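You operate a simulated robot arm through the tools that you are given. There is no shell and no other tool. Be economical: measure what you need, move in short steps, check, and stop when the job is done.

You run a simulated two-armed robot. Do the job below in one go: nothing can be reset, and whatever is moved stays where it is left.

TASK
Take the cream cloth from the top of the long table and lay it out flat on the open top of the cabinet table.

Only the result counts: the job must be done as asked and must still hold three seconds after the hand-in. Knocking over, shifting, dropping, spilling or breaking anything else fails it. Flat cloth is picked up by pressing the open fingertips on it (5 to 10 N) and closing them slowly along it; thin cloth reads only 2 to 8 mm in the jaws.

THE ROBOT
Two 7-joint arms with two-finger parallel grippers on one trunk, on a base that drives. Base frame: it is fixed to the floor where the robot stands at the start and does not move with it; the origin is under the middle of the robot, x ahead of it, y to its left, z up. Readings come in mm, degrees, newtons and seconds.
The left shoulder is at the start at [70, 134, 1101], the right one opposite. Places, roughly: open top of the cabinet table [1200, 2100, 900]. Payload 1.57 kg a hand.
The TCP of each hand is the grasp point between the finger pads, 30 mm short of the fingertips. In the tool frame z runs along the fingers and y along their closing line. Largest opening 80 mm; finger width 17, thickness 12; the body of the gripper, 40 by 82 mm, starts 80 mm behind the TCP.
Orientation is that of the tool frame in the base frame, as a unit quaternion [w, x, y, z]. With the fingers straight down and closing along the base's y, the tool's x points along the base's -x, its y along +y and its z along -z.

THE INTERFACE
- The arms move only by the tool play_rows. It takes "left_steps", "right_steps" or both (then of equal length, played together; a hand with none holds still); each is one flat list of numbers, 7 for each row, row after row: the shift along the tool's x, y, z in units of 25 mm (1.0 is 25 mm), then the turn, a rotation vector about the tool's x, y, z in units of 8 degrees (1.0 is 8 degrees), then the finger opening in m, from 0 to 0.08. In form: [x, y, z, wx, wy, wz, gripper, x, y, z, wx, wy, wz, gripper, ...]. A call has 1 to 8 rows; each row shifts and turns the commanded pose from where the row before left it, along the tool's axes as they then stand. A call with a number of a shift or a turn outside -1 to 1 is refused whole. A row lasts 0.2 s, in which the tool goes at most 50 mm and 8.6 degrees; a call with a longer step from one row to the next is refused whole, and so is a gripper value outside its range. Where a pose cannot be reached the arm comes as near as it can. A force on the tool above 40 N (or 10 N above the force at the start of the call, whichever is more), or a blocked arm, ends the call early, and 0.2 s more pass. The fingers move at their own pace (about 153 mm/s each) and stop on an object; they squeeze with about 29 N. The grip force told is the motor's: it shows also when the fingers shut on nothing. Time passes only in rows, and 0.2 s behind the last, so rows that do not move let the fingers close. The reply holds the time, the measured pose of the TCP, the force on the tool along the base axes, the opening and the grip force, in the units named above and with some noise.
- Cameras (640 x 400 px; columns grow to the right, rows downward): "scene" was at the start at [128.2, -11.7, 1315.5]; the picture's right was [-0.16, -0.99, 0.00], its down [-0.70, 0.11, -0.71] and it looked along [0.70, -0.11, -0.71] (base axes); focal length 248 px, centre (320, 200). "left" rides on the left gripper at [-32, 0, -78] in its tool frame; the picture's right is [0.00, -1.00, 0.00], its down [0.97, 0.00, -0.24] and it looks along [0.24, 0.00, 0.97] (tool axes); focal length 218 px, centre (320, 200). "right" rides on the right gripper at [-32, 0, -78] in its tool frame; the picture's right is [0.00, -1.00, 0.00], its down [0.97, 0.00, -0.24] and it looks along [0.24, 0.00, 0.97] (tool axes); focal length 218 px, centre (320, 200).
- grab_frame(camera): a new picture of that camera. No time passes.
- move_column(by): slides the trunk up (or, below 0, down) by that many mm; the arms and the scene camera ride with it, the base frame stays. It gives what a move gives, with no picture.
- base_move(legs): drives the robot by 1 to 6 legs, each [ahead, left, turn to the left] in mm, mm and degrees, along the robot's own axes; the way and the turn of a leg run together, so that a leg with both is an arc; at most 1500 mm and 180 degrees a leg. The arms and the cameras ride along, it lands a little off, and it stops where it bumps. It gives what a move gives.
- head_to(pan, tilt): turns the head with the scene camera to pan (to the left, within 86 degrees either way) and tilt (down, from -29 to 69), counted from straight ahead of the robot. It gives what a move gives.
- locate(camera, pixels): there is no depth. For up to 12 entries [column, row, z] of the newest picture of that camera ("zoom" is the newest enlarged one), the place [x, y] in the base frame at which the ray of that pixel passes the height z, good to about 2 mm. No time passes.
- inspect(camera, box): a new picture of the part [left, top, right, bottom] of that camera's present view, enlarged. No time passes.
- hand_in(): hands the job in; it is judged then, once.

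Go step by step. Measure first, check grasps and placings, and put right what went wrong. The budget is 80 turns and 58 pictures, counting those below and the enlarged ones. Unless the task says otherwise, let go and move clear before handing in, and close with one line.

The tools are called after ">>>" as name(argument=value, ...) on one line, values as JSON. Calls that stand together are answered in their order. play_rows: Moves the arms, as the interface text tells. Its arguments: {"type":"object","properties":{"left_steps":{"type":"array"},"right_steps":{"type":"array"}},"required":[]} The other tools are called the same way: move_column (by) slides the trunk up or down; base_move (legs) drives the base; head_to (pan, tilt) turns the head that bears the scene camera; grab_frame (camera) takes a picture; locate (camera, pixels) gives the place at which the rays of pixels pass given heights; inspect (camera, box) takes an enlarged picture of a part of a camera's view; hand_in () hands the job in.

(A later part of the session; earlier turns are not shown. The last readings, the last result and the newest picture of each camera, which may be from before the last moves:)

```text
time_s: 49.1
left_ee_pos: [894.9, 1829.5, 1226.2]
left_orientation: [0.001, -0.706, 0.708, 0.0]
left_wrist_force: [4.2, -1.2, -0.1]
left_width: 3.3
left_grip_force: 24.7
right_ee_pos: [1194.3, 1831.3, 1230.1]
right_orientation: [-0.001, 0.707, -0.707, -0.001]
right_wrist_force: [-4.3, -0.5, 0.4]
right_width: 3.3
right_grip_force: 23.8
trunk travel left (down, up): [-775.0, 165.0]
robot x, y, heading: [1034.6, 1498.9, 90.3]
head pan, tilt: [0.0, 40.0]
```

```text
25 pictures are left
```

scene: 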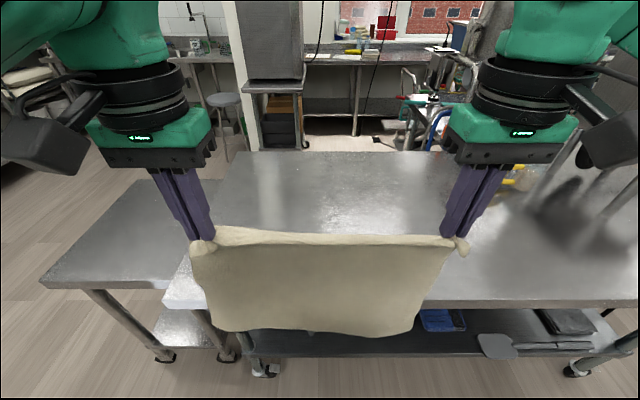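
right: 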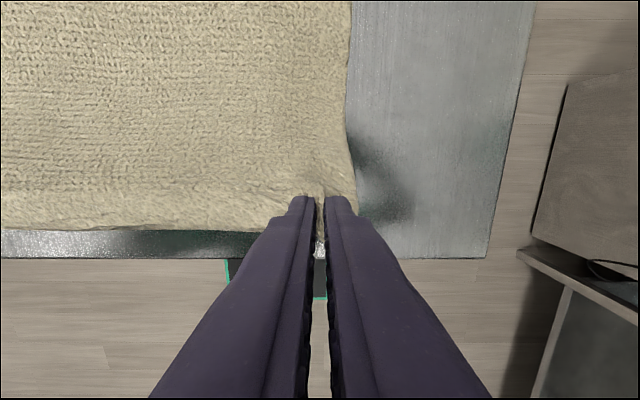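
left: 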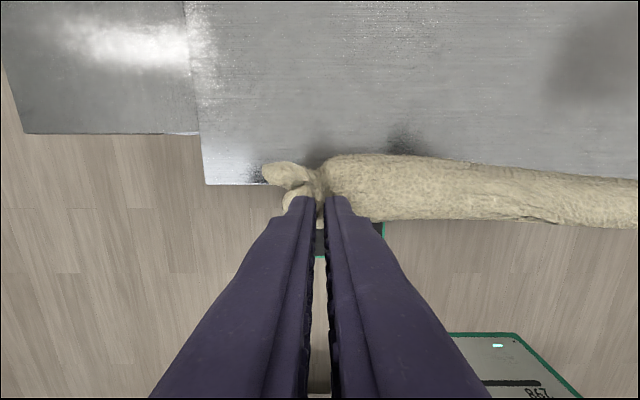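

I re-locate the table corner (203,185) from this new position, to triangulate its height.

>>> locate(camera="left", pixels=[[203, 185, 850], [203, 185, 870], [203, 185, 900], [240, 184, 860]])

```text
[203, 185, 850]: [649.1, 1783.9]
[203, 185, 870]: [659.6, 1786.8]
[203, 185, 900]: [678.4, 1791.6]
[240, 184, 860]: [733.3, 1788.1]
```

The table top comes out near z 880 with its edge at y 1789. I lower the hands until the bottom hem touches (~TCP 1200), then start moving diagonally forward and down.

>>> play_rows(left_steps=[0, 0, 0.5, 0, 0, 0, 0, 0, 0, 0.5, 0, 0, 0, 0, -0.3, 0, 0.4, 0, 0, 0, 0, -0.6, 0, 0.6, 0, 0, 0, 0, -0.6, 0, 0.6, 0, 0, 0, 0, -0.6, 0, 0.6, 0, 0, 0, 0], right_steps=[0, 0, 0.56, 0, 0, 0, 0, 0, 0, 0.56, 0, 0, 0, 0, -0.3, 0, 0.4, 0, 0, 0, 0, -0.6, 0, 0.6, 0, 0, 0, 0, -0.6, 0, 0.6, 0, 0, 0, 0, -0.6, 0, 0.6, 0, 0, 0, 0])

>>> grab_frame(camera="scene")

```text
time_s: 50.5
left_ee_pos: [895.5, 1887.4, 1144.4]
left_orientation: [0.0, -0.706, 0.708, -0.001]
left_wrist_force: [4.5, -0.4, -0.4]
left_width: 3.6
left_grip_force: 24.6
right_ee_pos: [1194.4, 1888.6, 1146.3]
right_orientation: [0.0, 0.707, -0.707, -0.001]
right_wrist_force: [-2.6, -0.4, -0.5]
right_width: 3.4
right_grip_force: 24.3
trunk travel left (down, up): [-775.0, 165.0]
robot x, y, heading: [1038.6, 1498.6, 90.0]
head pan, tilt: [0.0, 40.0]
```

```text
24 pictures are left
```

scene: 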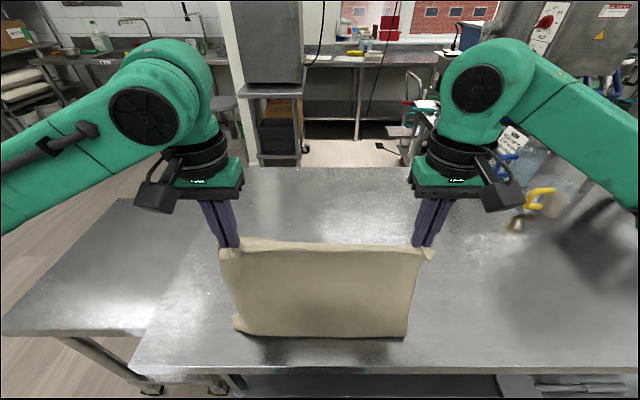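

I check whether the hem (rows 330–337) rests on the table.

>>> locate(camera="scene", pixels=[[245, 333, 860], [245, 333, 880], [320, 337, 860], [320, 337, 880], [404, 335, 880], [320, 370, 880], [320, 370, 860]])

>>> inspect(camera="scene", box=[180, 220, 480, 400])

```text
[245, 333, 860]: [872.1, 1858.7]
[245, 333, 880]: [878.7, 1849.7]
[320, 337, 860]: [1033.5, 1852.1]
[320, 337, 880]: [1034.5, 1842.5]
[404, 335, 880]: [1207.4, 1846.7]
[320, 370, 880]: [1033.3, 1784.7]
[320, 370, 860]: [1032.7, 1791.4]
```

```text
2.13 times, centred on (330, 310) of scene
```

zoom: 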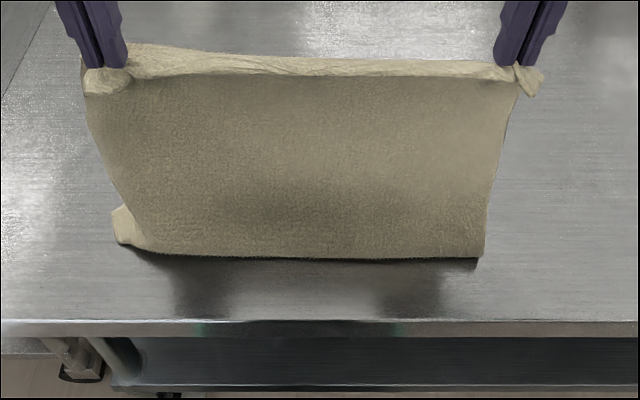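

The hem rests at y≈1847, 60 mm inside the edge; one bottom-left corner is slightly curled. I go on forward and down.

>>> play_rows(left_steps=[-0.6, 0, 0.6, 0, 0, 0, 0, -0.6, 0, 0.6, 0, 0, 0, 0, -0.6, 0, 0.6, 0, 0, 0, 0, -0.6, 0, 0.6, 0, 0, 0, 0, -0.6, 0, 0.6, 0, 0, 0, 0, -0.6, 0, 0.6, 0, 0, 0, 0], right_steps=[-0.6, 0, 0.6, 0, 0, 0, 0, -0.6, 0, 0.6, 0, 0, 0, 0, -0.6, 0, 0.6, 0, 0, 0, 0, -0.6, 0, 0.6, 0, 0, 0, 0, -0.6, 0, 0.6, 0, 0, 0, 0, -0.6, 0, 0.6, 0, 0, 0, 0])

>>> grab_frame(camera="scene")

```text
time_s: 51.9
left_ee_pos: [895.9, 1977.5, 1055.6]
left_orientation: [0.0, -0.707, 0.708, 0.0]
left_wrist_force: [2.1, -0.1, -1.0]
left_width: 3.7
left_grip_force: 24.7
right_ee_pos: [1193.8, 1977.7, 1055.1]
right_orientation: [0.001, 0.707, -0.707, 0.001]
right_wrist_force: [-3.3, 0.3, -0.9]
right_width: 3.4
right_grip_force: 24.4
trunk travel left (down, up): [-775.0, 165.0]
robot x, y, heading: [1035.6, 1494.7, 90.1]
head pan, tilt: [0.0, 40.0]
```

```text
22 pictures are left
```

scene: 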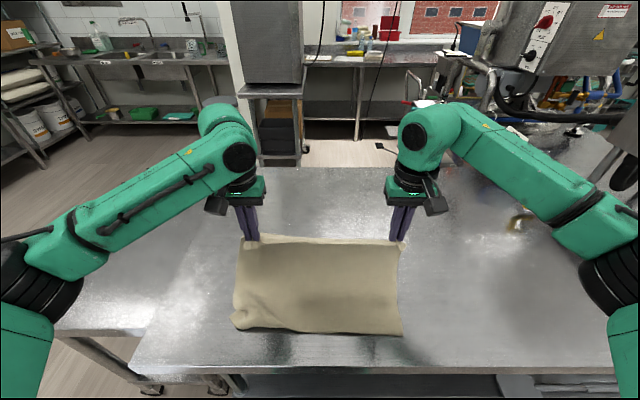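

It is laying out well. I continue six more rows.

>>> play_rows(left_steps=[-0.6, 0, 0.6, 0, 0, 0, 0, -0.6, 0, 0.6, 0, 0, 0, 0, -0.6, 0, 0.6, 0, 0, 0, 0, -0.6, 0, 0.6, 0, 0, 0, 0, -0.6, 0, 0.6, 0, 0, 0, 0, -0.6, 0, 0.6, 0, 0, 0, 0], right_steps=[-0.6, 0, 0.6, 0, 0, 0, 0, -0.6, 0, 0.6, 0, 0, 0, 0, -0.6, 0, 0.6, 0, 0, 0, 0, -0.6, 0, 0.6, 0, 0, 0, 0, -0.6, 0, 0.6, 0, 0, 0, 0, -0.6, 0, 0.6, 0, 0, 0, 0])

>>> grab_frame(camera="scene")

```text
time_s: 53.3
left_ee_pos: [898.1, 2066.3, 962.4]
left_orientation: [-0.001, -0.706, 0.708, -0.001]
left_wrist_force: [2.1, 0.2, -0.4]
left_width: 3.4
left_grip_force: 24.5
right_ee_pos: [1195.0, 2067.0, 963.9]
right_orientation: [-0.001, -0.707, 0.707, 0.0]
right_wrist_force: [-3.3, -0.1, -0.1]
right_width: 3.3
right_grip_force: 24.2
trunk travel left (down, up): [-775.0, 165.0]
robot x, y, heading: [1034.4, 1498.3, 90.2]
head pan, tilt: [0.0, 40.0]
```

```text
21 pictures are left
```

scene: 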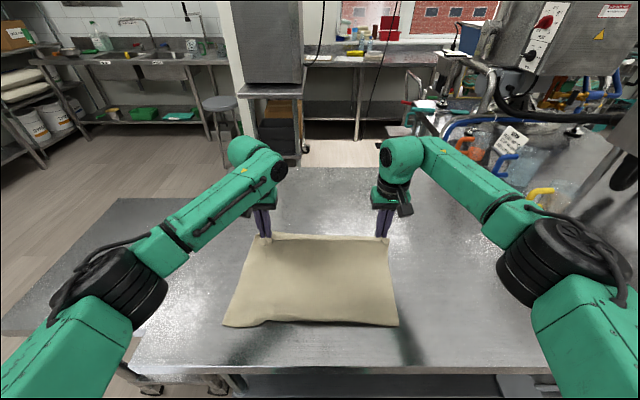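

Nearly down. I continue with gentler steps toward z≈920.

>>> play_rows(left_steps=[-0.6, 0, 0.5, 0, 0, 0, 0, -0.6, 0, 0.5, 0, 0, 0, 0, -0.6, 0, 0.5, 0, 0, 0, 0], right_steps=[-0.6, 0, 0.5, 0, 0, 0, 0, -0.6, 0, 0.5, 0, 0, 0, 0, -0.6, 0, 0.5, 0, 0, 0, 0])

>>> grab_frame(camera="right")

>>> inspect(camera="scene", box=[180, 180, 480, 370])

```text
time_s: 54.1
left_ee_pos: [897.7, 2107.0, 926.6]
left_orientation: [0.0, -0.705, 0.709, -0.001]
left_wrist_force: [2.3, 0.5, 0.2]
left_width: 3.3
left_grip_force: 24.1
left hand out of reach, approached as far as the arm can: row 3
right_ee_pos: [1193.8, 2093.2, 935.7]
right_orientation: [-0.001, 0.707, -0.707, -0.002]
right_wrist_force: [-2.5, 0.8, -0.1]
right_width: 3.4
right_grip_force: 24.8
right hand out of reach, approached as far as the arm can: row 2, 3
trunk travel left (down, up): [-775.0, 165.0]
robot x, y, heading: [1037.6, 1494.4, 90.0]
head pan, tilt: [0.0, 40.0]
```

```text
20 pictures are left
```

right: 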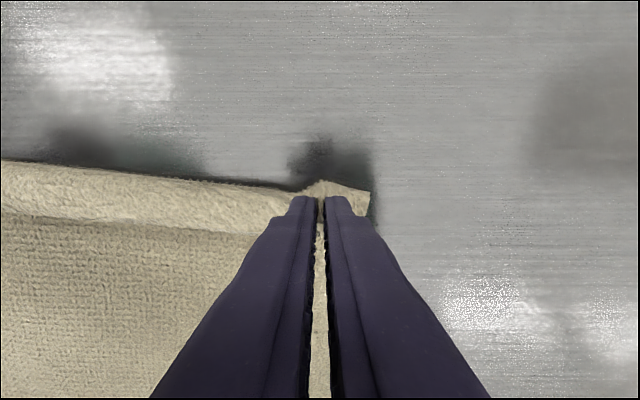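

```text
2.11 times, centred on (330, 275) of scene
```

zoom: 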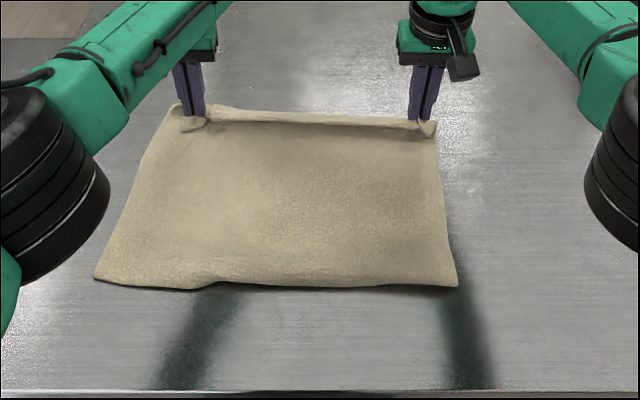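

The arms are at full reach at y≈2095, and there is good margin at the near edge. I ease back slightly and lower to touch the table.

>>> play_rows(left_steps=[0.5, 0, 0.1, 0, 0, 0, 0, 0.4, 0, 0.2, 0, 0, 0, 0, 0, 0, 0.2, 0, 0, 0, 0], right_steps=[0.5, 0, 0.1, 0, 0, 0, 0, 0.4, 0, 0.2, 0, 0, 0, 0, 0, 0, 0.2, 0, 0, 0, 0])

>>> grab_frame(camera="left")

```text
time_s: 54.9
left_ee_pos: [896.8, 2083.5, 919.2]
left_orientation: [0.003, -0.707, 0.708, 0.002]
left_wrist_force: [2.2, 4.0, 16.7]
left_width: 3.3
left_grip_force: 25.1
right_ee_pos: [1193.3, 2068.8, 924.7]
right_orientation: [0.001, -0.707, 0.707, 0.002]
right_wrist_force: [-3.3, 0.6, 0.2]
right_width: 3.1
right_grip_force: 24.2
trunk travel left (down, up): [-775.0, 165.0]
robot x, y, heading: [1037.4, 1495.0, 89.7]
head pan, tilt: [0.0, 40.0]
```

```text
18 pictures are left
```

left: 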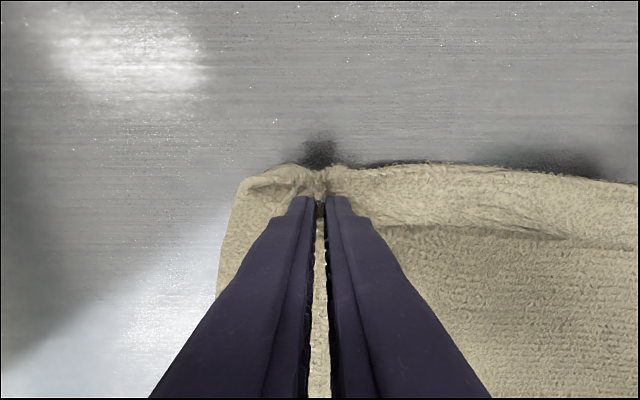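

Left touches the table at z≈919; right is still ~6 mm above. I lower the right, ease the left, then open slowly to release.

>>> play_rows(left_steps=[0, 0, -0.1, 0, 0, 0, 0, 0, 0, 0, 0, 0, 0, 0, 0, 0, 0, 0, 0, 0, 0.006, 0, 0, 0, 0, 0, 0, 0.012, 0, 0, 0, 0, 0, 0, 0.02, 0, 0, 0, 0, 0, 0, 0.03], right_steps=[0, 0, 0.12, 0, 0, 0, 0, 0, 0, 0.12, 0, 0, 0, 0, 0, 0, 0, 0, 0, 0, 0.006, 0, 0, 0, 0, 0, 0, 0.012, 0, 0, 0, 0, 0, 0, 0.02, 0, 0, 0, 0, 0, 0, 0.03])

>>> play_rows(left_steps=[0, 0, -0.3, 0, 0, 0, 0.03, 0, 0, -0.8, 0, 0, 0, 0.03, 0, 0, -1, 0, 0, 0, 0.03, 0, 0, -1, 0, 0, 0, 0.03, 0, 0, -1, 0, 0, 0, 0.03], right_steps=[0, 0, -0.3, 0, 0, 0, 0.03, 0, 0, -0.8, 0, 0, 0, 0.03, 0, 0, -1, 0, 0, 0, 0.03, 0, 0, -1, 0, 0, 0, 0.03, 0, 0, -1, 0, 0, 0, 0.03])

>>> inspect(camera="scene", box=[180, 180, 480, 370])

>>> grab_frame(camera="left")

>>> grab_frame(camera="right")

```text
time_s: 56.3
left_ee_pos: [895.5, 2083.3, 918.4]
left_orientation: [-0.002, 0.708, -0.707, 0.0]
left_wrist_force: [-2.4, -0.6, 6.6]
left_width: 28.4
left_grip_force: 0.0
right_ee_pos: [1192.5, 2067.7, 918.5]
right_orientation: [0.0, -0.707, 0.708, 0.0]
right_wrist_force: [0.1, -1.6, 4.2]
right_width: 28.5
right_grip_force: 0.1
trunk travel left (down, up): [-775.0, 165.0]
robot x, y, heading: [1036.1, 1497.3, 90.0]
head pan, tilt: [0.0, 40.0]
```

```text
time_s: 57.5
left_ee_pos: [898.2, 2085.0, 1021.5]
left_orientation: [0.001, -0.707, 0.708, 0.0]
left_wrist_force: [0.9, 0.1, 0.8]
left_width: 29.7
left_grip_force: 0.0
right_ee_pos: [1192.7, 2070.2, 1020.5]
right_orientation: [0.0, -0.707, 0.707, 0.0]
right_wrist_force: [-1.1, 0.3, 0.1]
right_width: 29.9
right_grip_force: 0.2
trunk travel left (down, up): [-775.0, 165.0]
robot x, y, heading: [1032.8, 1498.0, 89.9]
head pan, tilt: [0.0, 40.0]
```

```text
2.11 times, centred on (330, 275) of scene
```

zoom: 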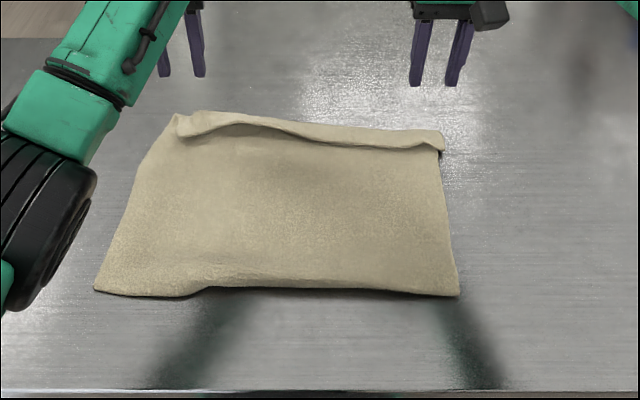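

```text
16 pictures are left
```

left: 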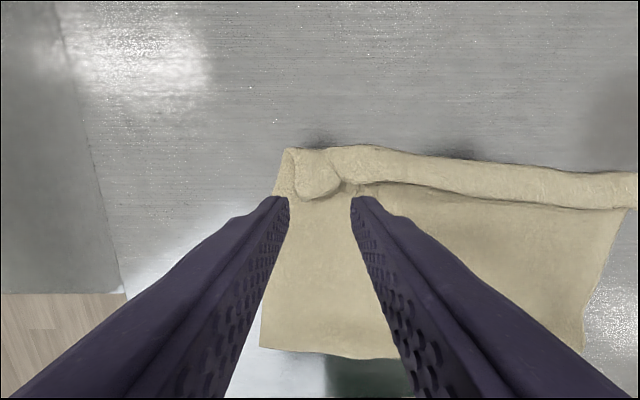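

```text
15 pictures are left
```

right: 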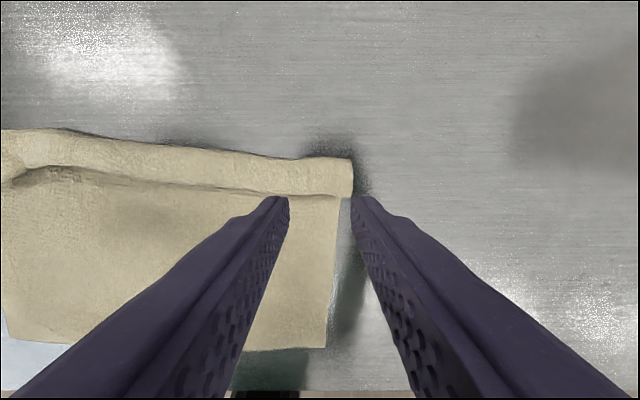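

Released. The far hem is folded back on top as a strip about 30 mm wide. I measure the strip and the corners so I can roll it out with light forward strokes.

>>> locate(camera="left", pixels=[[288, 150, 892], [370, 147, 892], [430, 158, 892], [430, 200, 892], [600, 172, 892], [600, 208, 892], [320, 198, 892], [262, 345, 890]])

>>> locate(camera="right", pixels=[[352, 160, 892], [350, 196, 892], [230, 150, 892], [230, 183, 892], [60, 130, 892], [60, 168, 892], [325, 347, 890], [240, 350, 890]])

```text
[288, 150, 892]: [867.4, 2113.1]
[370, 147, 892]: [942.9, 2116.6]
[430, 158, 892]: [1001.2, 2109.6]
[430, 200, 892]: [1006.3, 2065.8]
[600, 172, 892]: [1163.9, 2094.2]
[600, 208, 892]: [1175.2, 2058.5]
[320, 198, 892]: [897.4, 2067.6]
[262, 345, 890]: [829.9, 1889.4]
```

```text
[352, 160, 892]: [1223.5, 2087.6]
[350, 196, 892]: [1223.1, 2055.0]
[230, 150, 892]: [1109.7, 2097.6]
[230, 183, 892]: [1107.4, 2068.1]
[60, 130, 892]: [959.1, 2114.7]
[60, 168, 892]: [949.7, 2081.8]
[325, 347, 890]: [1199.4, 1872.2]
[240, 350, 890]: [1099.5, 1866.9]
```

The strip runs from about y 2062 (free edge) to y 2110 (fold). I'll spread the fingers, tilt both hands 24° forward for reach, and hover above the strip for light forward strokes that roll it out.

>>> play_rows(left_steps=[0.17, -0.27, 0.7, 0, 0, 0, 0.08, 0.17, -0.27, 0.7, 0, 0, 0, 0.08, 0.17, -0.27, 0.7, 0, 0, 0, 0.08, 0.17, -0.27, 0.6, 0, 0, 0, 0.08, 0, 0, 0, 0, -1, 0, 0.08, 0, 0, 0, 0, -1, 0, 0.08, 0, 0, 0, 0, -1, 0, 0.08], right_steps=[0.02, 0.43, 0.7, 0, 0, 0, 0.08, 0.02, 0.43, 0.7, 0, 0, 0, 0.08, 0.02, 0.43, 0.7, 0, 0, 0, 0.08, 0.02, 0.43, 0.6, 0, 0, 0, 0.08, 0, 0, 0, 0, -1, 0, 0.08, 0, 0, 0, 0, -1, 0, 0.08, 0, 0, 0, 0, -1, 0, 0.08])

>>> inspect(camera="scene", box=[200, 200, 440, 350])

```text
time_s: 59.1
left_ee_pos: [924.3, 2067.3, 953.5]
left_orientation: [0.148, -0.691, 0.692, 0.148]
left_wrist_force: [-0.6, 0.6, 0.0]
left_width: 80.1
left_grip_force: 0.1
right_ee_pos: [1149.5, 2068.9, 951.8]
right_orientation: [-0.148, 0.692, -0.691, -0.149]
right_wrist_force: [0.8, 0.2, 0.2]
right_width: 79.9
right_grip_force: 0.1
trunk travel left (down, up): [-775.0, 165.0]
robot x, y, heading: [1035.9, 1498.0, 90.1]
head pan, tilt: [0.0, 40.0]
```

```text
2.67 times, centred on (320, 275) of scene
```

zoom: 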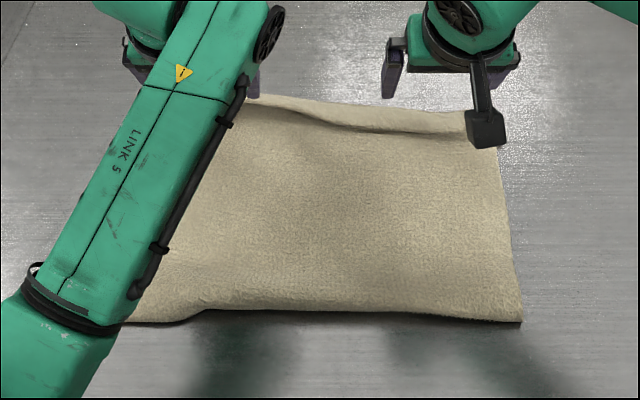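

The hands tilt as wanted. The zoom also suggests the near hem is tucked under (thick rounded edge from (195,310) to (520,320)); first I lower onto the far strip.

>>> play_rows(left_steps=[0.21, 0, 0.475, 0, 0, 0, 0.08, 0.21, 0, 0.475, 0, 0, 0, 0.08, 0.04, 0, 0.09, 0, 0, 0, 0.08], right_steps=[0.21, 0, 0.475, 0, 0, 0, 0.08, 0.21, 0, 0.475, 0, 0, 0, 0.08, 0.02, 0, 0.04, 0, 0, 0, 0.08])

```text
time_s: 59.9
left_ee_pos: [924.9, 2067.3, 924.2]
left_orientation: [-0.147, 0.692, -0.691, -0.147]
left_wrist_force: [0.2, 0.1, -0.1]
left_width: 79.9
left_grip_force: 0.0
right_ee_pos: [1150.9, 2068.7, 924.7]
right_orientation: [0.148, -0.691, 0.692, 0.147]
right_wrist_force: [0.1, -0.5, 0.3]
right_width: 80.0
right_grip_force: 0.3
trunk travel left (down, up): [-775.0, 165.0]
robot x, y, heading: [1036.2, 1498.7, 90.1]
head pan, tilt: [0.0, 40.0]
```

Still no contact at z 924. I step down further in small amounts.

>>> play_rows(left_steps=[0.035, 0, 0.08, 0, 0, 0, 0.08, 0.035, 0, 0.08, 0, 0, 0, 0.08], right_steps=[0.035, 0, 0.08, 0, 0, 0, 0.08, 0.035, 0, 0.08, 0, 0, 0, 0.08])

```text
time_s: 60.5
left_ee_pos: [924.7, 2066.5, 919.5]
left_orientation: [0.146, -0.692, 0.692, 0.147]
left_wrist_force: [-0.1, -0.1, 0.2]
left_width: 80.0
left_grip_force: 0.1
right_ee_pos: [1150.6, 2068.8, 920.5]
right_orientation: [0.147, -0.691, 0.693, 0.146]
right_wrist_force: [0.1, 0.2, 1.0]
right_width: 80.0
right_grip_force: 0.0
trunk travel left (down, up): [-775.0, 165.0]
robot x, y, heading: [1035.5, 1497.5, 90.1]
head pan, tilt: [0.0, 40.0]
```

>>> play_rows(left_steps=[0.035, 0, 0.08, 0, 0, 0, 0.08, 0.018, 0, 0.04, 0, 0, 0, 0.08], right_steps=[0.03, 0, 0.06, 0, 0, 0, 0.08, 0, 0, 0, 0, 0, 0, 0.08])

```text
time_s: 61.1
left_ee_pos: [924.3, 2066.0, 916.7]
left_orientation: [-0.149, 0.692, -0.691, -0.148]
left_wrist_force: [-0.3, 0.4, 2.0]
left_width: 79.9
left_grip_force: 0.0
right_ee_pos: [1149.1, 2068.1, 919.2]
right_orientation: [0.147, -0.692, 0.692, 0.147]
right_wrist_force: [-0.4, -0.2, 2.3]
right_width: 79.9
right_grip_force: 0.0
trunk travel left (down, up): [-775.0, 165.0]
robot x, y, heading: [1036.2, 1499.0, 89.9]
head pan, tilt: [0.0, 40.0]
```

Light contact (about 2 N each) on the strip. I stroke forward 75 mm and then lift.

>>> play_rows(left_steps=[-0.457, 0, 0.2035, 0, 0, 0, 0.08, -0.457, 0, 0.2035, 0, 0, 0, 0.08, -0.457, 0, 0.2035, 0, 0, 0, 0.08, -0.457, 0, 0.2035, 0, 0, 0, 0.08, -0.457, 0, 0.2035, 0, 0, 0, 0.08, -0.457, 0, 0.2035, 0, 0, 0, 0.08], right_steps=[-0.457, 0, 0.2035, 0, 0, 0, 0.08, -0.457, 0, 0.2035, 0, 0, 0, 0.08, -0.457, 0, 0.2035, 0, 0, 0, 0.08, -0.457, 0, 0.2035, 0, 0, 0, 0.08, -0.457, 0, 0.2035, 0, 0, 0, 0.08, -0.457, 0, 0.2035, 0, 0, 0, 0.08])

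>>> inspect(camera="scene", box=[200, 180, 440, 340])

```text
time_s: 62.5
left_ee_pos: [924.5, 2141.6, 915.8]
left_orientation: [-0.148, 0.692, -0.691, -0.147]
left_wrist_force: [0.4, -0.5, 4.5]
left_width: 80.2
left_grip_force: 0.0
right_ee_pos: [1148.8, 2142.9, 920.4]
right_orientation: [-0.146, 0.692, -0.691, -0.147]
right_wrist_force: [-0.4, -0.1, 0.2]
right_width: 80.0
right_grip_force: 0.0
trunk travel left (down, up): [-775.0, 165.0]
robot x, y, heading: [1036.2, 1495.0, 90.0]
head pan, tilt: [0.0, 40.0]
```

```text
2.50 times, centred on (320, 260) of scene
```

zoom: 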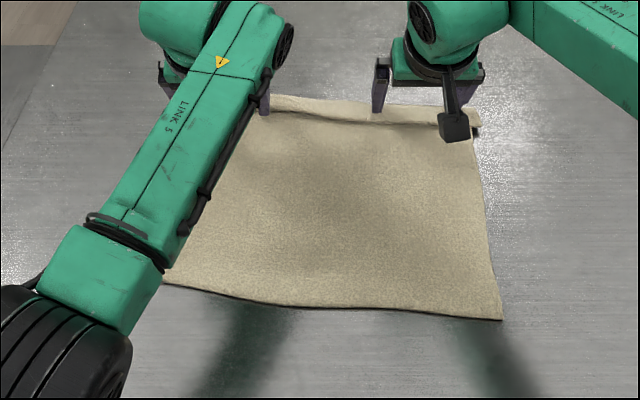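

The stroke dragged the left part forward and the near hem now looks unfolded. I lift the hands and look at the far edge.

>>> play_rows(left_steps=[-0.2, 0, -0.45, 0, 0, 0, 0.08, -0.4, 0, -0.9, 0, 0, 0, 0.08, -0.4, 0, -0.9, 0, 0, 0, 0.08, -0.4, 0, -0.9, 0, 0, 0, 0.08], right_steps=[-0.2, 0, -0.45, 0, 0, 0, 0.08, -0.4, 0, -0.9, 0, 0, 0, 0.08, -0.4, 0, -0.9, 0, 0, 0, 0.08, -0.4, 0, -0.9, 0, 0, 0, 0.08])

>>> grab_frame(camera="left")

>>> grab_frame(camera="right")

```text
time_s: 63.5
left_ee_pos: [923.8, 2141.3, 1001.1]
left_orientation: [0.148, -0.692, 0.692, 0.145]
left_wrist_force: [0.1, 0.2, 1.1]
left_width: 80.0
left_grip_force: 0.0
right_ee_pos: [1152.0, 2144.0, 1006.1]
right_orientation: [0.147, -0.691, 0.692, 0.147]
right_wrist_force: [-0.5, -0.3, 0.6]
right_width: 80.1
right_grip_force: 0.1
trunk travel left (down, up): [-775.0, 165.0]
robot x, y, heading: [1039.0, 1496.8, 89.9]
head pan, tilt: [0.0, 40.0]
```

```text
12 pictures are left
```

left: 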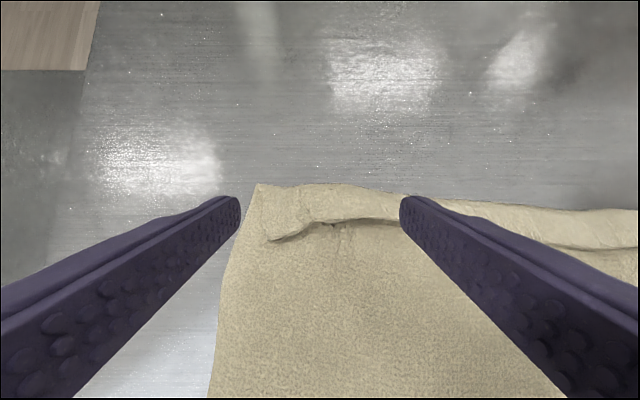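

```text
11 pictures are left
```

right: 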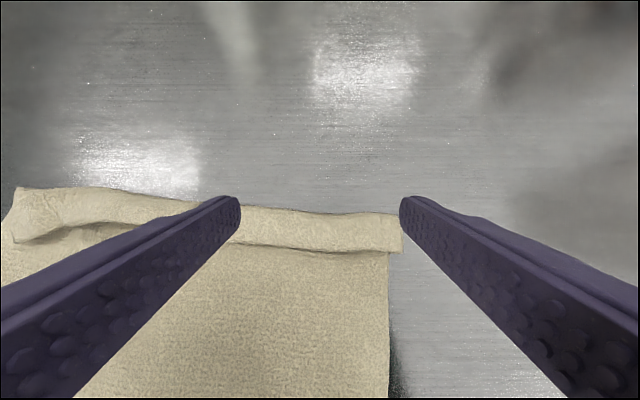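

The strip is still folded because the whole cloth slid along. Next I'll anchor the cloth with the left hand and push the strip's lip forward with the right; I measure the lip first.

>>> locate(camera="right", pixels=[[402, 214, 892], [400, 252, 892], [320, 211, 892], [320, 250, 892], [245, 205, 892], [245, 242, 892], [100, 188, 892], [100, 222, 892], [388, 390, 890]])

>>> locate(camera="left", pixels=[[256, 184, 890], [340, 184, 892], [340, 222, 892], [270, 240, 892], [400, 193, 892], [400, 222, 892], [600, 210, 892], [600, 247, 892], [212, 385, 890]])

>>> locate(camera="zoom", pixels=[[500, 318, 889], [330, 307, 889], [165, 284, 889]])

```text
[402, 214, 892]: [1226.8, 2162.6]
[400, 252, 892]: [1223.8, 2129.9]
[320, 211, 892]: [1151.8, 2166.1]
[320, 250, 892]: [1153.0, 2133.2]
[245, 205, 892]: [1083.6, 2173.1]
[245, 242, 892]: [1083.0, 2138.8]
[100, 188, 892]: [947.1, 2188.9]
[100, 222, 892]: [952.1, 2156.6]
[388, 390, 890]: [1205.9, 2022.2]
```

```text
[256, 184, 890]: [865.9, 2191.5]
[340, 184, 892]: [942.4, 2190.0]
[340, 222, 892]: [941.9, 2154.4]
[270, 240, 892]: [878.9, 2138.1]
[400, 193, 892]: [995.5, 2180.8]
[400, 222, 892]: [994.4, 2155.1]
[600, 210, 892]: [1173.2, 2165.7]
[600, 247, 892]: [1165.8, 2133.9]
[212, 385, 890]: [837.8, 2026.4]
```

```text
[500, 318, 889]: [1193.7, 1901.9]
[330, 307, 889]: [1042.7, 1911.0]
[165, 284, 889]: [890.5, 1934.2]
```

The near hem is now fully out; only the far strip is folded. The surest fix is to pick the cloth up by its near edge, gripping right at the hem, so the strip drops open, and lay it forward again. I straighten the hands and move them over the near corners.

>>> play_rows(left_steps=[0, 0, 0, 0, 1, 0, 0.036, 0, 0, 0, 0, 1, 0, 0.036, 0, 0, 0, 0, 1, 0, 0.036], right_steps=[0, 0, 0, 0, 1, 0, 0.036, 0, 0, 0, 0, 1, 0, 0.036, 0, 0, 0, 0, 1, 0, 0.036])

>>> play_rows(left_steps=[0.9, 0.37, 0.2, 0, 0, 0, 0.036, 0.9, 0.37, 0.2, 0, 0, 0, 0.036, 0.9, 0.37, 0.2, 0, 0, 0, 0.036, 0.9, 0.37, 0.2, 0, 0, 0, 0.036, 0.9, 0.37, 0.2, 0, 0, 0, 0.036, 0.9, 0.37, 0.2, 0, 0, 0, 0.036, 0.9, 0.37, 0.2, 0, 0, 0, 0.036, 0.9, 0.37, 0.2, 0, 0, 0, 0.036], right_steps=[1, -0.1, 0.2, 0, 0, 0, 0.036, 1, -0.1, 0.2, 0, 0, 0, 0.036, 1, -0.1, 0.2, 0, 0, 0, 0.036, 1, -0.1, 0.2, 0, 0, 0, 0.036, 1, -0.1, 0.2, 0, 0, 0, 0.036, 1, -0.1, 0.2, 0, 0, 0, 0.036, 1, -0.1, 0.2, 0, 0, 0, 0.036, 1, -0.1, 0.2, 0, 0, 0, 0.036])

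>>> grab_frame(camera="left")

>>> grab_frame(camera="right")

```text
time_s: 64.3
left_ee_pos: [936.5, 2131.9, 1004.4]
left_orientation: [0.056, -0.697, 0.713, 0.053]
left_wrist_force: [0.9, 0.4, 0.0]
left_width: 35.9
left_grip_force: 0.0
left hand out of reach, approached as far as the arm can: row 2, 3
right_ee_pos: [1149.1, 2108.9, 1004.1]
right_orientation: [-0.027, 0.707, -0.706, -0.029]
right_wrist_force: [-0.1, 0.3, 0.2]
right_width: 36.0
right_grip_force: 0.1
right hand out of reach, approached as far as the arm can: row 2, 3
trunk travel left (down, up): [-775.0, 165.0]
robot x, y, heading: [1035.4, 1493.7, 90.1]
head pan, tilt: [0.0, 40.0]
```

```text
time_s: 66.3
left_ee_pos: [797.3, 1975.4, 954.4]
left_orientation: [-0.028, 0.715, -0.69, -0.112]
left_wrist_force: [0.9, -0.6, -0.4]
left_width: 36.1
left_grip_force: 0.1
left hand out of reach, approached as far as the arm can: row 8
right_ee_pos: [1167.0, 1913.4, 945.8]
right_orientation: [0.027, -0.706, 0.707, 0.027]
right_wrist_force: [-0.2, -0.5, 0.3]
right_width: 35.8
right_grip_force: 0.0
trunk travel left (down, up): [-775.0, 165.0]
robot x, y, heading: [1035.5, 1496.0, 90.1]
head pan, tilt: [0.0, 40.0]
stopped in row 8 (left hand): the arm was blocked; the commanded pose is now the measured one
```

```text
10 pictures are left
```

left: 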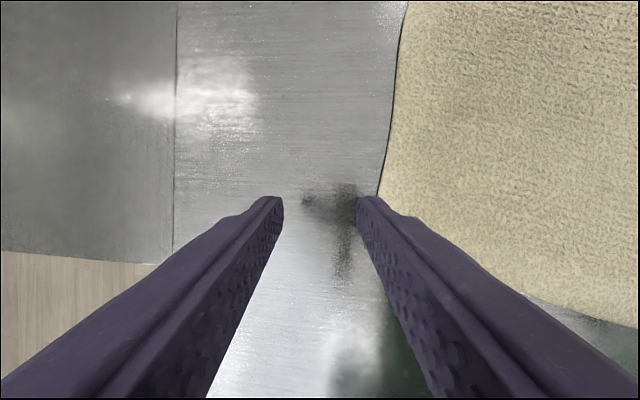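

```text
9 pictures are left
```

right: 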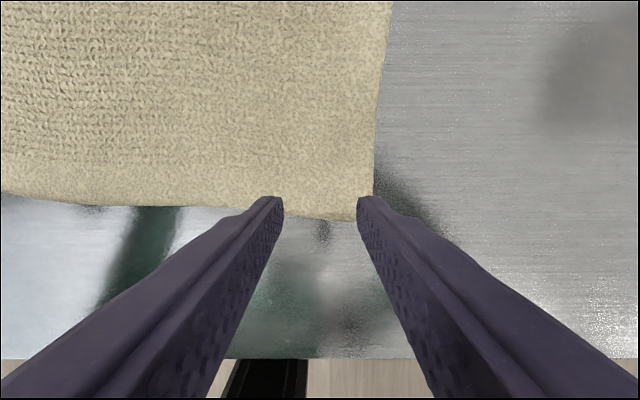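

The left arm reached a joint limit and tilted a bit. I locate the near corners: right (355,222); left edges around (380,195) and (540,303).

>>> locate(camera="left", pixels=[[380, 195, 890], [395, 90, 890], [535, 301, 890], [620, 325, 890]])

>>> locate(camera="right", pixels=[[355, 222, 890], [373, 180, 890], [300, 217, 890], [200, 207, 890], [20, 195, 890], [250, 358, 888]])

>>> play_rows(left_steps=[0, -0.6, 0, 0.28, 0.47, 0.08, 0.036, 0, -0.6, 0, 0.28, 0.47, 0.08, 0.036, 0, -0.6, 0, 0.28, 0.47, 0.08, 0.036], right_steps=[0, 0, 0, 0, 0.2, 0, 0.036, 0, 0, 0, 0, 0.2, 0, 0.036, 0, 0, 0, 0, 0.17, 0, 0.036])

```text
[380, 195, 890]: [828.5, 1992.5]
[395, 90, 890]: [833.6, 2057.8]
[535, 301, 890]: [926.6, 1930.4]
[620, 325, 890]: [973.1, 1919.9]
```

```text
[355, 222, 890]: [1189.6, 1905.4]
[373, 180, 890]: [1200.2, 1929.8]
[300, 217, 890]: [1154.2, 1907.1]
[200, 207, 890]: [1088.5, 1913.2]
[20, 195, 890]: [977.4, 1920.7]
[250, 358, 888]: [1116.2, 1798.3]
```

```text
time_s: 67.1
left_ee_pos: [814.0, 1992.8, 933.1]
left_orientation: [0.014, 0.718, -0.696, -0.015]
left_wrist_force: [-0.5, -0.3, -0.4]
left_width: 36.0
left_grip_force: 0.0
left hand out of reach, approached as far as the arm can: row 2, 3
right_ee_pos: [1168.2, 1914.6, 945.6]
right_orientation: [-0.001, -0.707, 0.707, -0.001]
right_wrist_force: [-0.3, -0.1, 0.7]
right_width: 36.1
right_grip_force: 0.1
trunk travel left (down, up): [-775.0, 165.0]
robot x, y, heading: [1035.5, 1497.1, 90.2]
head pan, tilt: [0.0, 40.0]
```

I free the left arm by moving it up and toward its corner target (858,1956), and shift the right to (1158,1916).

>>> play_rows(left_steps=[0.3, -0.44, -0.5, 0, 0, 0, 0.036, 0.4, -0.44, -0.3, 0, 0, 0, 0.036, 0.4, -0.44, 0, 0, 0, 0, 0.036, 0.4, -0.44, 0, 0, 0, 0, 0.036], right_steps=[0, 0.1, 0, 0, 0, 0, 0.036, 0, 0.1, 0.2, 0, 0, 0, 0.036, 0, 0.1, 0.2, 0, 0, 0, 0.036, 0, 0.1, 0.2, 0, 0, 0, 0.036])

```text
time_s: 68.1
left_ee_pos: [838.4, 1996.3, 927.5]
left_orientation: [0.008, 0.725, -0.688, -0.029]
left_wrist_force: [0.2, -0.1, 0.1]
left_width: 36.0
left_grip_force: 0.0
left hand out of reach, approached as far as the arm can: row 1, 2, 3, 4
right_ee_pos: [1157.5, 1914.3, 932.4]
right_orientation: [0.0, -0.707, 0.707, 0.0]
right_wrist_force: [0.4, -0.7, 0.3]
right_width: 35.9
right_grip_force: 0.3
trunk travel left (down, up): [-775.0, 165.0]
robot x, y, heading: [1036.3, 1498.2, 89.9]
head pan, tilt: [0.0, 40.0]
```

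The left arm is caught near a joint limit. I try tilting it forward again while lifting, which it could do before.

>>> play_rows(left_steps=[0, -0.2, -0.2, 0, -0.8, 0, 0.036, 0, -0.2, -0.4, 0, -0.8, 0, 0.036, 0, -0.2, -0.6, 0, -0.8, 0, 0.036, 0, 0, -0.8, 0, 0, 0, 0.036, 0, 0, -0.8, 0, 0, 0, 0.036, 0, 0, -0.8, 0, 0, 0, 0.036])

>>> grab_frame(camera="scene")

```text
time_s: 68.8
left_ee_pos: [823.7, 2006.6, 966.7]
left_orientation: [-0.071, 0.716, -0.675, -0.161]
left_wrist_force: [0.6, -0.2, -0.4]
left_width: 35.9
left_grip_force: 0.1
right_ee_pos: [1157.6, 1913.7, 930.6]
right_orientation: [0.0, -0.707, 0.707, 0.0]
right_wrist_force: [-0.6, 0.1, 0.9]
right_width: 36.0
right_grip_force: 0.1
trunk travel left (down, up): [-775.0, 165.0]
robot x, y, heading: [1031.6, 1496.4, 90.0]
head pan, tilt: [0.0, 40.0]
stopped in row 3 (left hand): the arm was blocked; the commanded pose is now the measured one
```

```text
8 pictures are left
```

scene: 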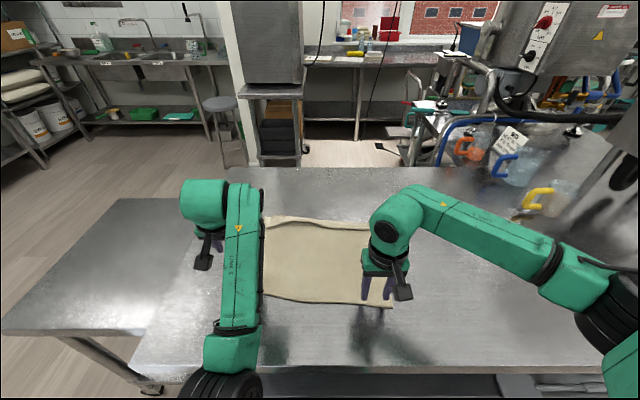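

The left elbow has swung inward, close over the table's front edge. I raise the trunk 150 mm to lift it free.

>>> move_column(by=150)

>>> play_rows(left_steps=[0, 0.4, 0, 0, 0, 0, 0.036, 0, 0.4, 0, 0, 0, 0, 0.036, 0.4, 0.4, 0, 0, 0, 0, 0.036, 0.4, 0.4, 0, 0, 0, 0, 0.036])

```text
time_s: 70.5
left_ee_pos: [823.1, 2006.8, 1116.7]
left_orientation: [-0.071, 0.717, -0.675, -0.161]
left_wrist_force: [0.1, -0.3, -0.5]
left_width: 36.0
left_grip_force: 0.1
right_ee_pos: [1156.6, 1913.7, 1082.2]
right_orientation: [0.001, 0.707, -0.707, 0.001]
right_wrist_force: [0.1, -0.2, -0.1]
right_width: 35.9
right_grip_force: 0.1
trunk travel left (down, up): [-925.0, 15.0]
robot x, y, heading: [1034.6, 1495.1, 89.9]
head pan, tilt: [0.0, 40.0]
```

```text
time_s: 71.5
left_ee_pos: [784.5, 1983.9, 1115.1]
left_orientation: [-0.073, 0.716, -0.676, -0.159]
left_wrist_force: [0.5, -1.1, -0.2]
left_width: 35.9
left_grip_force: 0.1
right_ee_pos: [1157.0, 1913.5, 1081.7]
right_orientation: [0.001, -0.707, 0.708, -0.001]
right_wrist_force: [0.5, 0.0, 0.0]
right_width: 35.9
right_grip_force: 0.0
trunk travel left (down, up): [-925.0, 15.0]
robot x, y, heading: [1034.2, 1500.1, 90.2]
head pan, tilt: [0.0, 40.0]
```

It is free again. I retract the left hand up and back to its familiar carrying pose, straightening it.

>>> play_rows(left_steps=[0.2, -0.2, -0.7, 0.22, 0.59, 0.1, 0.036, 0.4, -0.2, -0.7, 0.22, 0.59, 0.1, 0.036, 0.6, -0.4, -0.6, 0.22, 0.59, 0.1, 0.036, 0.7, -0.5, -0.6, 0.22, 0.59, 0.1, 0.036, 0.8, -0.6, -0.6, 0, 0, 0, 0.036, 0.8, -0.6, -0.6, 0, 0, 0, 0.036, 0.8, -0.6, -0.6, 0, 0, 0, 0.036, 0.8, -0.6, -0.4, 0, 0, 0, 0.036])

>>> grab_frame(camera="scene")

```text
time_s: 73.3
left_ee_pos: [791.8, 1993.0, 1102.3]
left_orientation: [-0.001, 0.713, -0.701, -0.008]
left_wrist_force: [-0.4, 0.6, 0.7]
left_width: 36.4
left_grip_force: 0.1
left hand out of reach, approached as far as the arm can: row 2, 3, 4, 5, 6, 7, 8
right_ee_pos: [1156.5, 1912.8, 1081.5]
right_orientation: [0.0, -0.707, 0.707, 0.0]
right_wrist_force: [-0.5, -0.1, 0.4]
right_width: 36.0
right_grip_force: 0.0
trunk travel left (down, up): [-925.0, 15.0]
robot x, y, heading: [1036.3, 1495.7, 90.0]
head pan, tilt: [0.0, 40.0]
```

```text
7 pictures are left
```

scene: 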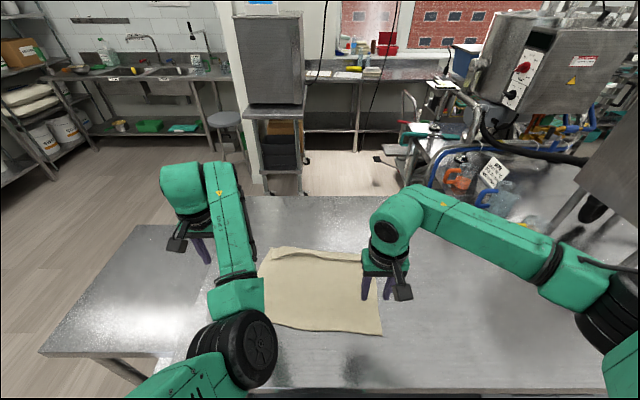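

The left elbow is folded inward, so a wrist joint is at its limit. I try yawing the left tool outward while keeping a slight forward tilt, and then retract.

>>> play_rows(left_steps=[0, 0, 0, 0, -0.4, -0.8, 0.036, 0, 0, 0, 0, -0.4, -0.8, 0.036, 0, 0, 0, 0, 0, -1, 0.036, 0.5, 0, -0.3, 0, 0, -0.8, 0.036, 0.7, 0, -0.5, 0, 0, 0, 0.036, 0.7, 0, -0.5, 0, 0, 0, 0.036, 0.7, 0, -0.5, 0, 0, 0, 0.036, 0.7, 0, -0.5, 0, 0, 0, 0.036])

```text
time_s: 75.1
left_ee_pos: [775.8, 1976.0, 1105.9]
left_orientation: [-0.038, 0.863, -0.499, -0.067]
left_wrist_force: [-0.1, 0.4, -0.4]
left_width: 36.2
left_grip_force: 0.0
left hand out of reach, approached as far as the arm can: row 4, 5, 6, 7, 8
right_ee_pos: [1156.7, 1914.2, 1082.3]
right_orientation: [0.001, -0.707, 0.707, 0.0]
right_wrist_force: [-0.1, -0.6, 0.3]
right_width: 36.2
right_grip_force: 0.0
trunk travel left (down, up): [-925.0, 15.0]
robot x, y, heading: [1035.7, 1497.5, 89.8]
head pan, tilt: [0.0, 40.0]
```

Retracting is limited by the wrist pitch. I add more forward tilt and retract again.

>>> play_rows(left_steps=[0, 0, 0, 0, -1, 0, 0.036, 0, 0, 0, 0, -1, 0, 0.036, 0, 0, 0, 0, -1, 0, 0.036, 0.4, 0, -0.4, 0, 0, 0, 0.036, 0.6, 0, -0.6, 0, 0, 0, 0.036, 0.6, 0, -0.6, 0, 0, 0, 0.036, 0.6, 0, -0.6, 0, 0, 0, 0.036, 0.6, 0, -0.6, 0, 0, 0, 0.036])

```text
time_s: 75.7
left_ee_pos: [752.5, 1994.9, 1148.3]
left_orientation: [-0.121, 0.84, -0.476, -0.229]
left_wrist_force: [1.0, -0.9, 0.0]
left_width: 36.0
left_grip_force: 0.0
right_ee_pos: [1156.6, 1912.1, 1081.9]
right_orientation: [0.0, -0.706, 0.708, 0.0]
right_wrist_force: [1.0, 0.4, 0.0]
right_width: 35.8
right_grip_force: 0.1
trunk travel left (down, up): [-925.0, 15.0]
robot x, y, heading: [1037.2, 1499.1, 89.9]
head pan, tilt: [0.0, 40.0]
stopped in row 3 (left hand): the arm was blocked; the commanded pose is now the measured one
```

After the last stop, moving outward worked, so I move the hand outward and up from here.

>>> play_rows(left_steps=[0, 0.5, 0, 0, 0, 0, 0.036, 0, 0.6, 0, 0, 0, 0, 0.036, 0, 0.7, -0.2, 0, 0, 0, 0.036, 0, 0.7, -0.3, 0, 0, 0, 0.036, 0.2, 0.7, -0.3, 0, 0, 0, 0.036, 0.2, 0.7, -0.3, 0, 0, 0, 0.036, 0.2, 0.7, -0.3, 0, 0, 0, 0.036])

>>> grab_frame(camera="scene")

```text
time_s: 77.3
left_ee_pos: [670.2, 1910.9, 1170.5]
left_orientation: [-0.12, 0.84, -0.478, -0.226]
left_wrist_force: [-0.1, 0.1, 0.2]
left_width: 36.2
left_grip_force: 0.1
right_ee_pos: [1156.0, 1913.8, 1082.1]
right_orientation: [-0.001, 0.707, -0.707, 0.0]
right_wrist_force: [-0.5, -0.3, -0.5]
right_width: 35.9
right_grip_force: 0.0
trunk travel left (down, up): [-925.0, 15.0]
robot x, y, heading: [1036.8, 1498.3, 90.0]
head pan, tilt: [0.0, 40.0]
```

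```text
6 pictures are left
```

scene: 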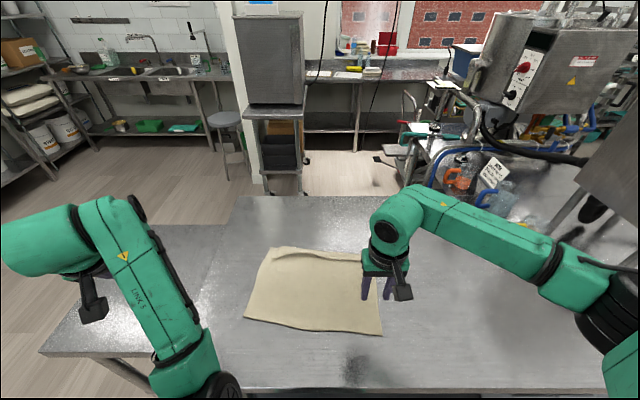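

Now it moves freely. To bring the elbow back outward I swing the left hand far out to the left at this height, where nothing stands.

>>> play_rows(left_steps=[0.3, 0.8, -0.1, 0, 0, -0.4, 0.036, 0.3, 0.9, -0.1, 0, 0, -0.4, 0.036, 0.3, 0.9, -0.1, 0, 0, -0.4, 0.036, 0.2, 0.9, -0.1, 0, 0, -0.4, 0.036, 0.2, 0.9, -0.1, 0, 0, -0.4, 0.036, 0.2, 0.9, -0.1, 0, 0, -0.4, 0.036, 0.2, 0.9, -0.1, 0, 0, -0.4, 0.036, 0.2, 0.9, -0.1, 0, 0, -0.4, 0.036])

```text
time_s: 79.1
left_ee_pos: [570.8, 1755.5, 1149.9]
left_orientation: [-0.168, 0.925, -0.28, -0.193]
left_wrist_force: [-0.2, -0.1, 0.6]
left_width: 35.8
left_grip_force: 0.2
right_ee_pos: [1156.1, 1913.7, 1081.2]
right_orientation: [0.001, 0.707, -0.707, 0.0]
right_wrist_force: [-1.4, 0.2, -0.3]
right_width: 35.9
right_grip_force: 0.0
trunk travel left (down, up): [-925.0, 15.0]
robot x, y, heading: [1038.7, 1498.0, 89.8]
head pan, tilt: [0.0, 40.0]
```

No limit hit. Now I straighten the left tool to vertical while rising.

>>> play_rows(left_steps=[0, 0.3, -0.4, 0, 0.8, 0, 0.036, 0, 0.3, -0.4, 0, 0.8, 0, 0.036, 0, 0.3, -0.4, 0, 0.8, 0, 0.036, 0, 0.3, -0.4, 0, 0.8, 0, 0.036, 0, 0, -0.5, 0, 0, 0, 0.036, 0, 0, -0.5, 0, 0, 0, 0.036])

>>> grab_frame(camera="scene")

```text
time_s: 80.5
left_ee_pos: [556.3, 1714.5, 1206.6]
left_orientation: [-0.102, 0.945, -0.31, 0.016]
left_wrist_force: [-0.1, -1.0, 1.0]
left_width: 36.0
left_grip_force: 0.1
right_ee_pos: [1157.6, 1913.4, 1080.5]
right_orientation: [0.0, -0.707, 0.707, 0.0]
right_wrist_force: [0.2, -0.2, -0.2]
right_width: 36.0
right_grip_force: 0.0
trunk travel left (down, up): [-925.0, 15.0]
robot x, y, heading: [1038.3, 1495.4, 90.0]
head pan, tilt: [0.0, 40.0]
```

```text
5 pictures are left
```

scene: 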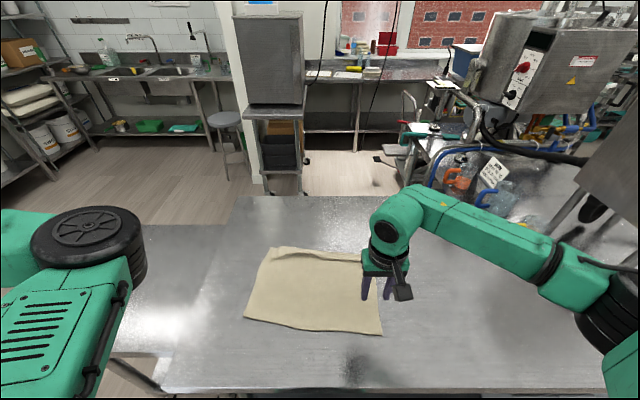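

The left elbow is now high and outside. I bring the hand back toward the cloth while unwinding the yaw.

>>> play_rows(left_steps=[0.31, -0.82, 0, -0.155, 0.11, 0.84, 0.036, 0.21, -0.85, 0, -0.155, 0.11, 0.84, 0.036, 0.11, -0.87, 0, -0.155, 0.11, 0.84, 0.036, 0, -0.87, 0, -0.155, 0.11, 0.84, 0.036, -0.1, -0.87, 0, -0.155, 0.11, 0.84, 0.036, -0.21, -0.85, 0, -0.155, 0.11, 0.84, 0.036, -0.3, -0.82, 0, -0.155, 0.11, 0.84, 0.036, -0.41, -0.77, 0, -0.155, 0.11, 0.84, 0.036])

```text
time_s: 82.3
left_ee_pos: [655.1, 1823.1, 1228.0]
left_orientation: [0.0, -0.705, 0.71, 0.0]
left_wrist_force: [0.4, 0.4, 0.6]
left_width: 36.3
left_grip_force: 0.0
left hand out of reach, approached as far as the arm can: row 6, 7, 8
right_ee_pos: [1156.3, 1914.3, 1080.1]
right_orientation: [0.001, 0.707, -0.707, 0.0]
right_wrist_force: [-0.1, -0.6, -0.3]
right_width: 35.9
right_grip_force: 0.0
trunk travel left (down, up): [-925.0, 15.0]
robot x, y, heading: [1037.5, 1493.7, 90.0]
head pan, tilt: [0.0, 40.0]
```

The orientation is right again. I try moving right and lower from here.

>>> play_rows(left_steps=[-0.2, -0.8, 0.3, 0, 0, 0, 0.036, -0.2, -0.9, 0.5, 0, 0, 0, 0.036, -0.2, -0.9, 0.6, 0, 0, 0, 0.036, -0.3, -0.9, 0.6, 0, 0, 0, 0.036, -0.3, -0.9, 0.6, 0, 0, 0, 0.036, -0.3, -0.9, 0.6, 0, 0, 0, 0.036, -0.3, -0.9, 0.6, 0, 0, 0, 0.036, -0.3, -0.9, 0.6, 0, 0, 0, 0.036])

```text
time_s: 84.1
left_ee_pos: [699.6, 1914.7, 1108.2]
left_orientation: [0.002, -0.707, 0.707, 0.004]
left_wrist_force: [0.2, 0.5, 0.3]
left_width: 35.8
left_grip_force: 0.1
left hand out of reach, approached as far as the arm can: row 1, 2, 3, 4, 5, 6, 7, 8
right_ee_pos: [1156.5, 1915.0, 1080.2]
right_orientation: [0.0, -0.707, 0.707, -0.001]
right_wrist_force: [1.0, -0.5, 0.1]
right_width: 36.1
right_grip_force: 0.0
trunk travel left (down, up): [-925.0, 15.0]
robot x, y, heading: [1037.0, 1497.9, 90.2]
head pan, tilt: [0.0, 40.0]
```

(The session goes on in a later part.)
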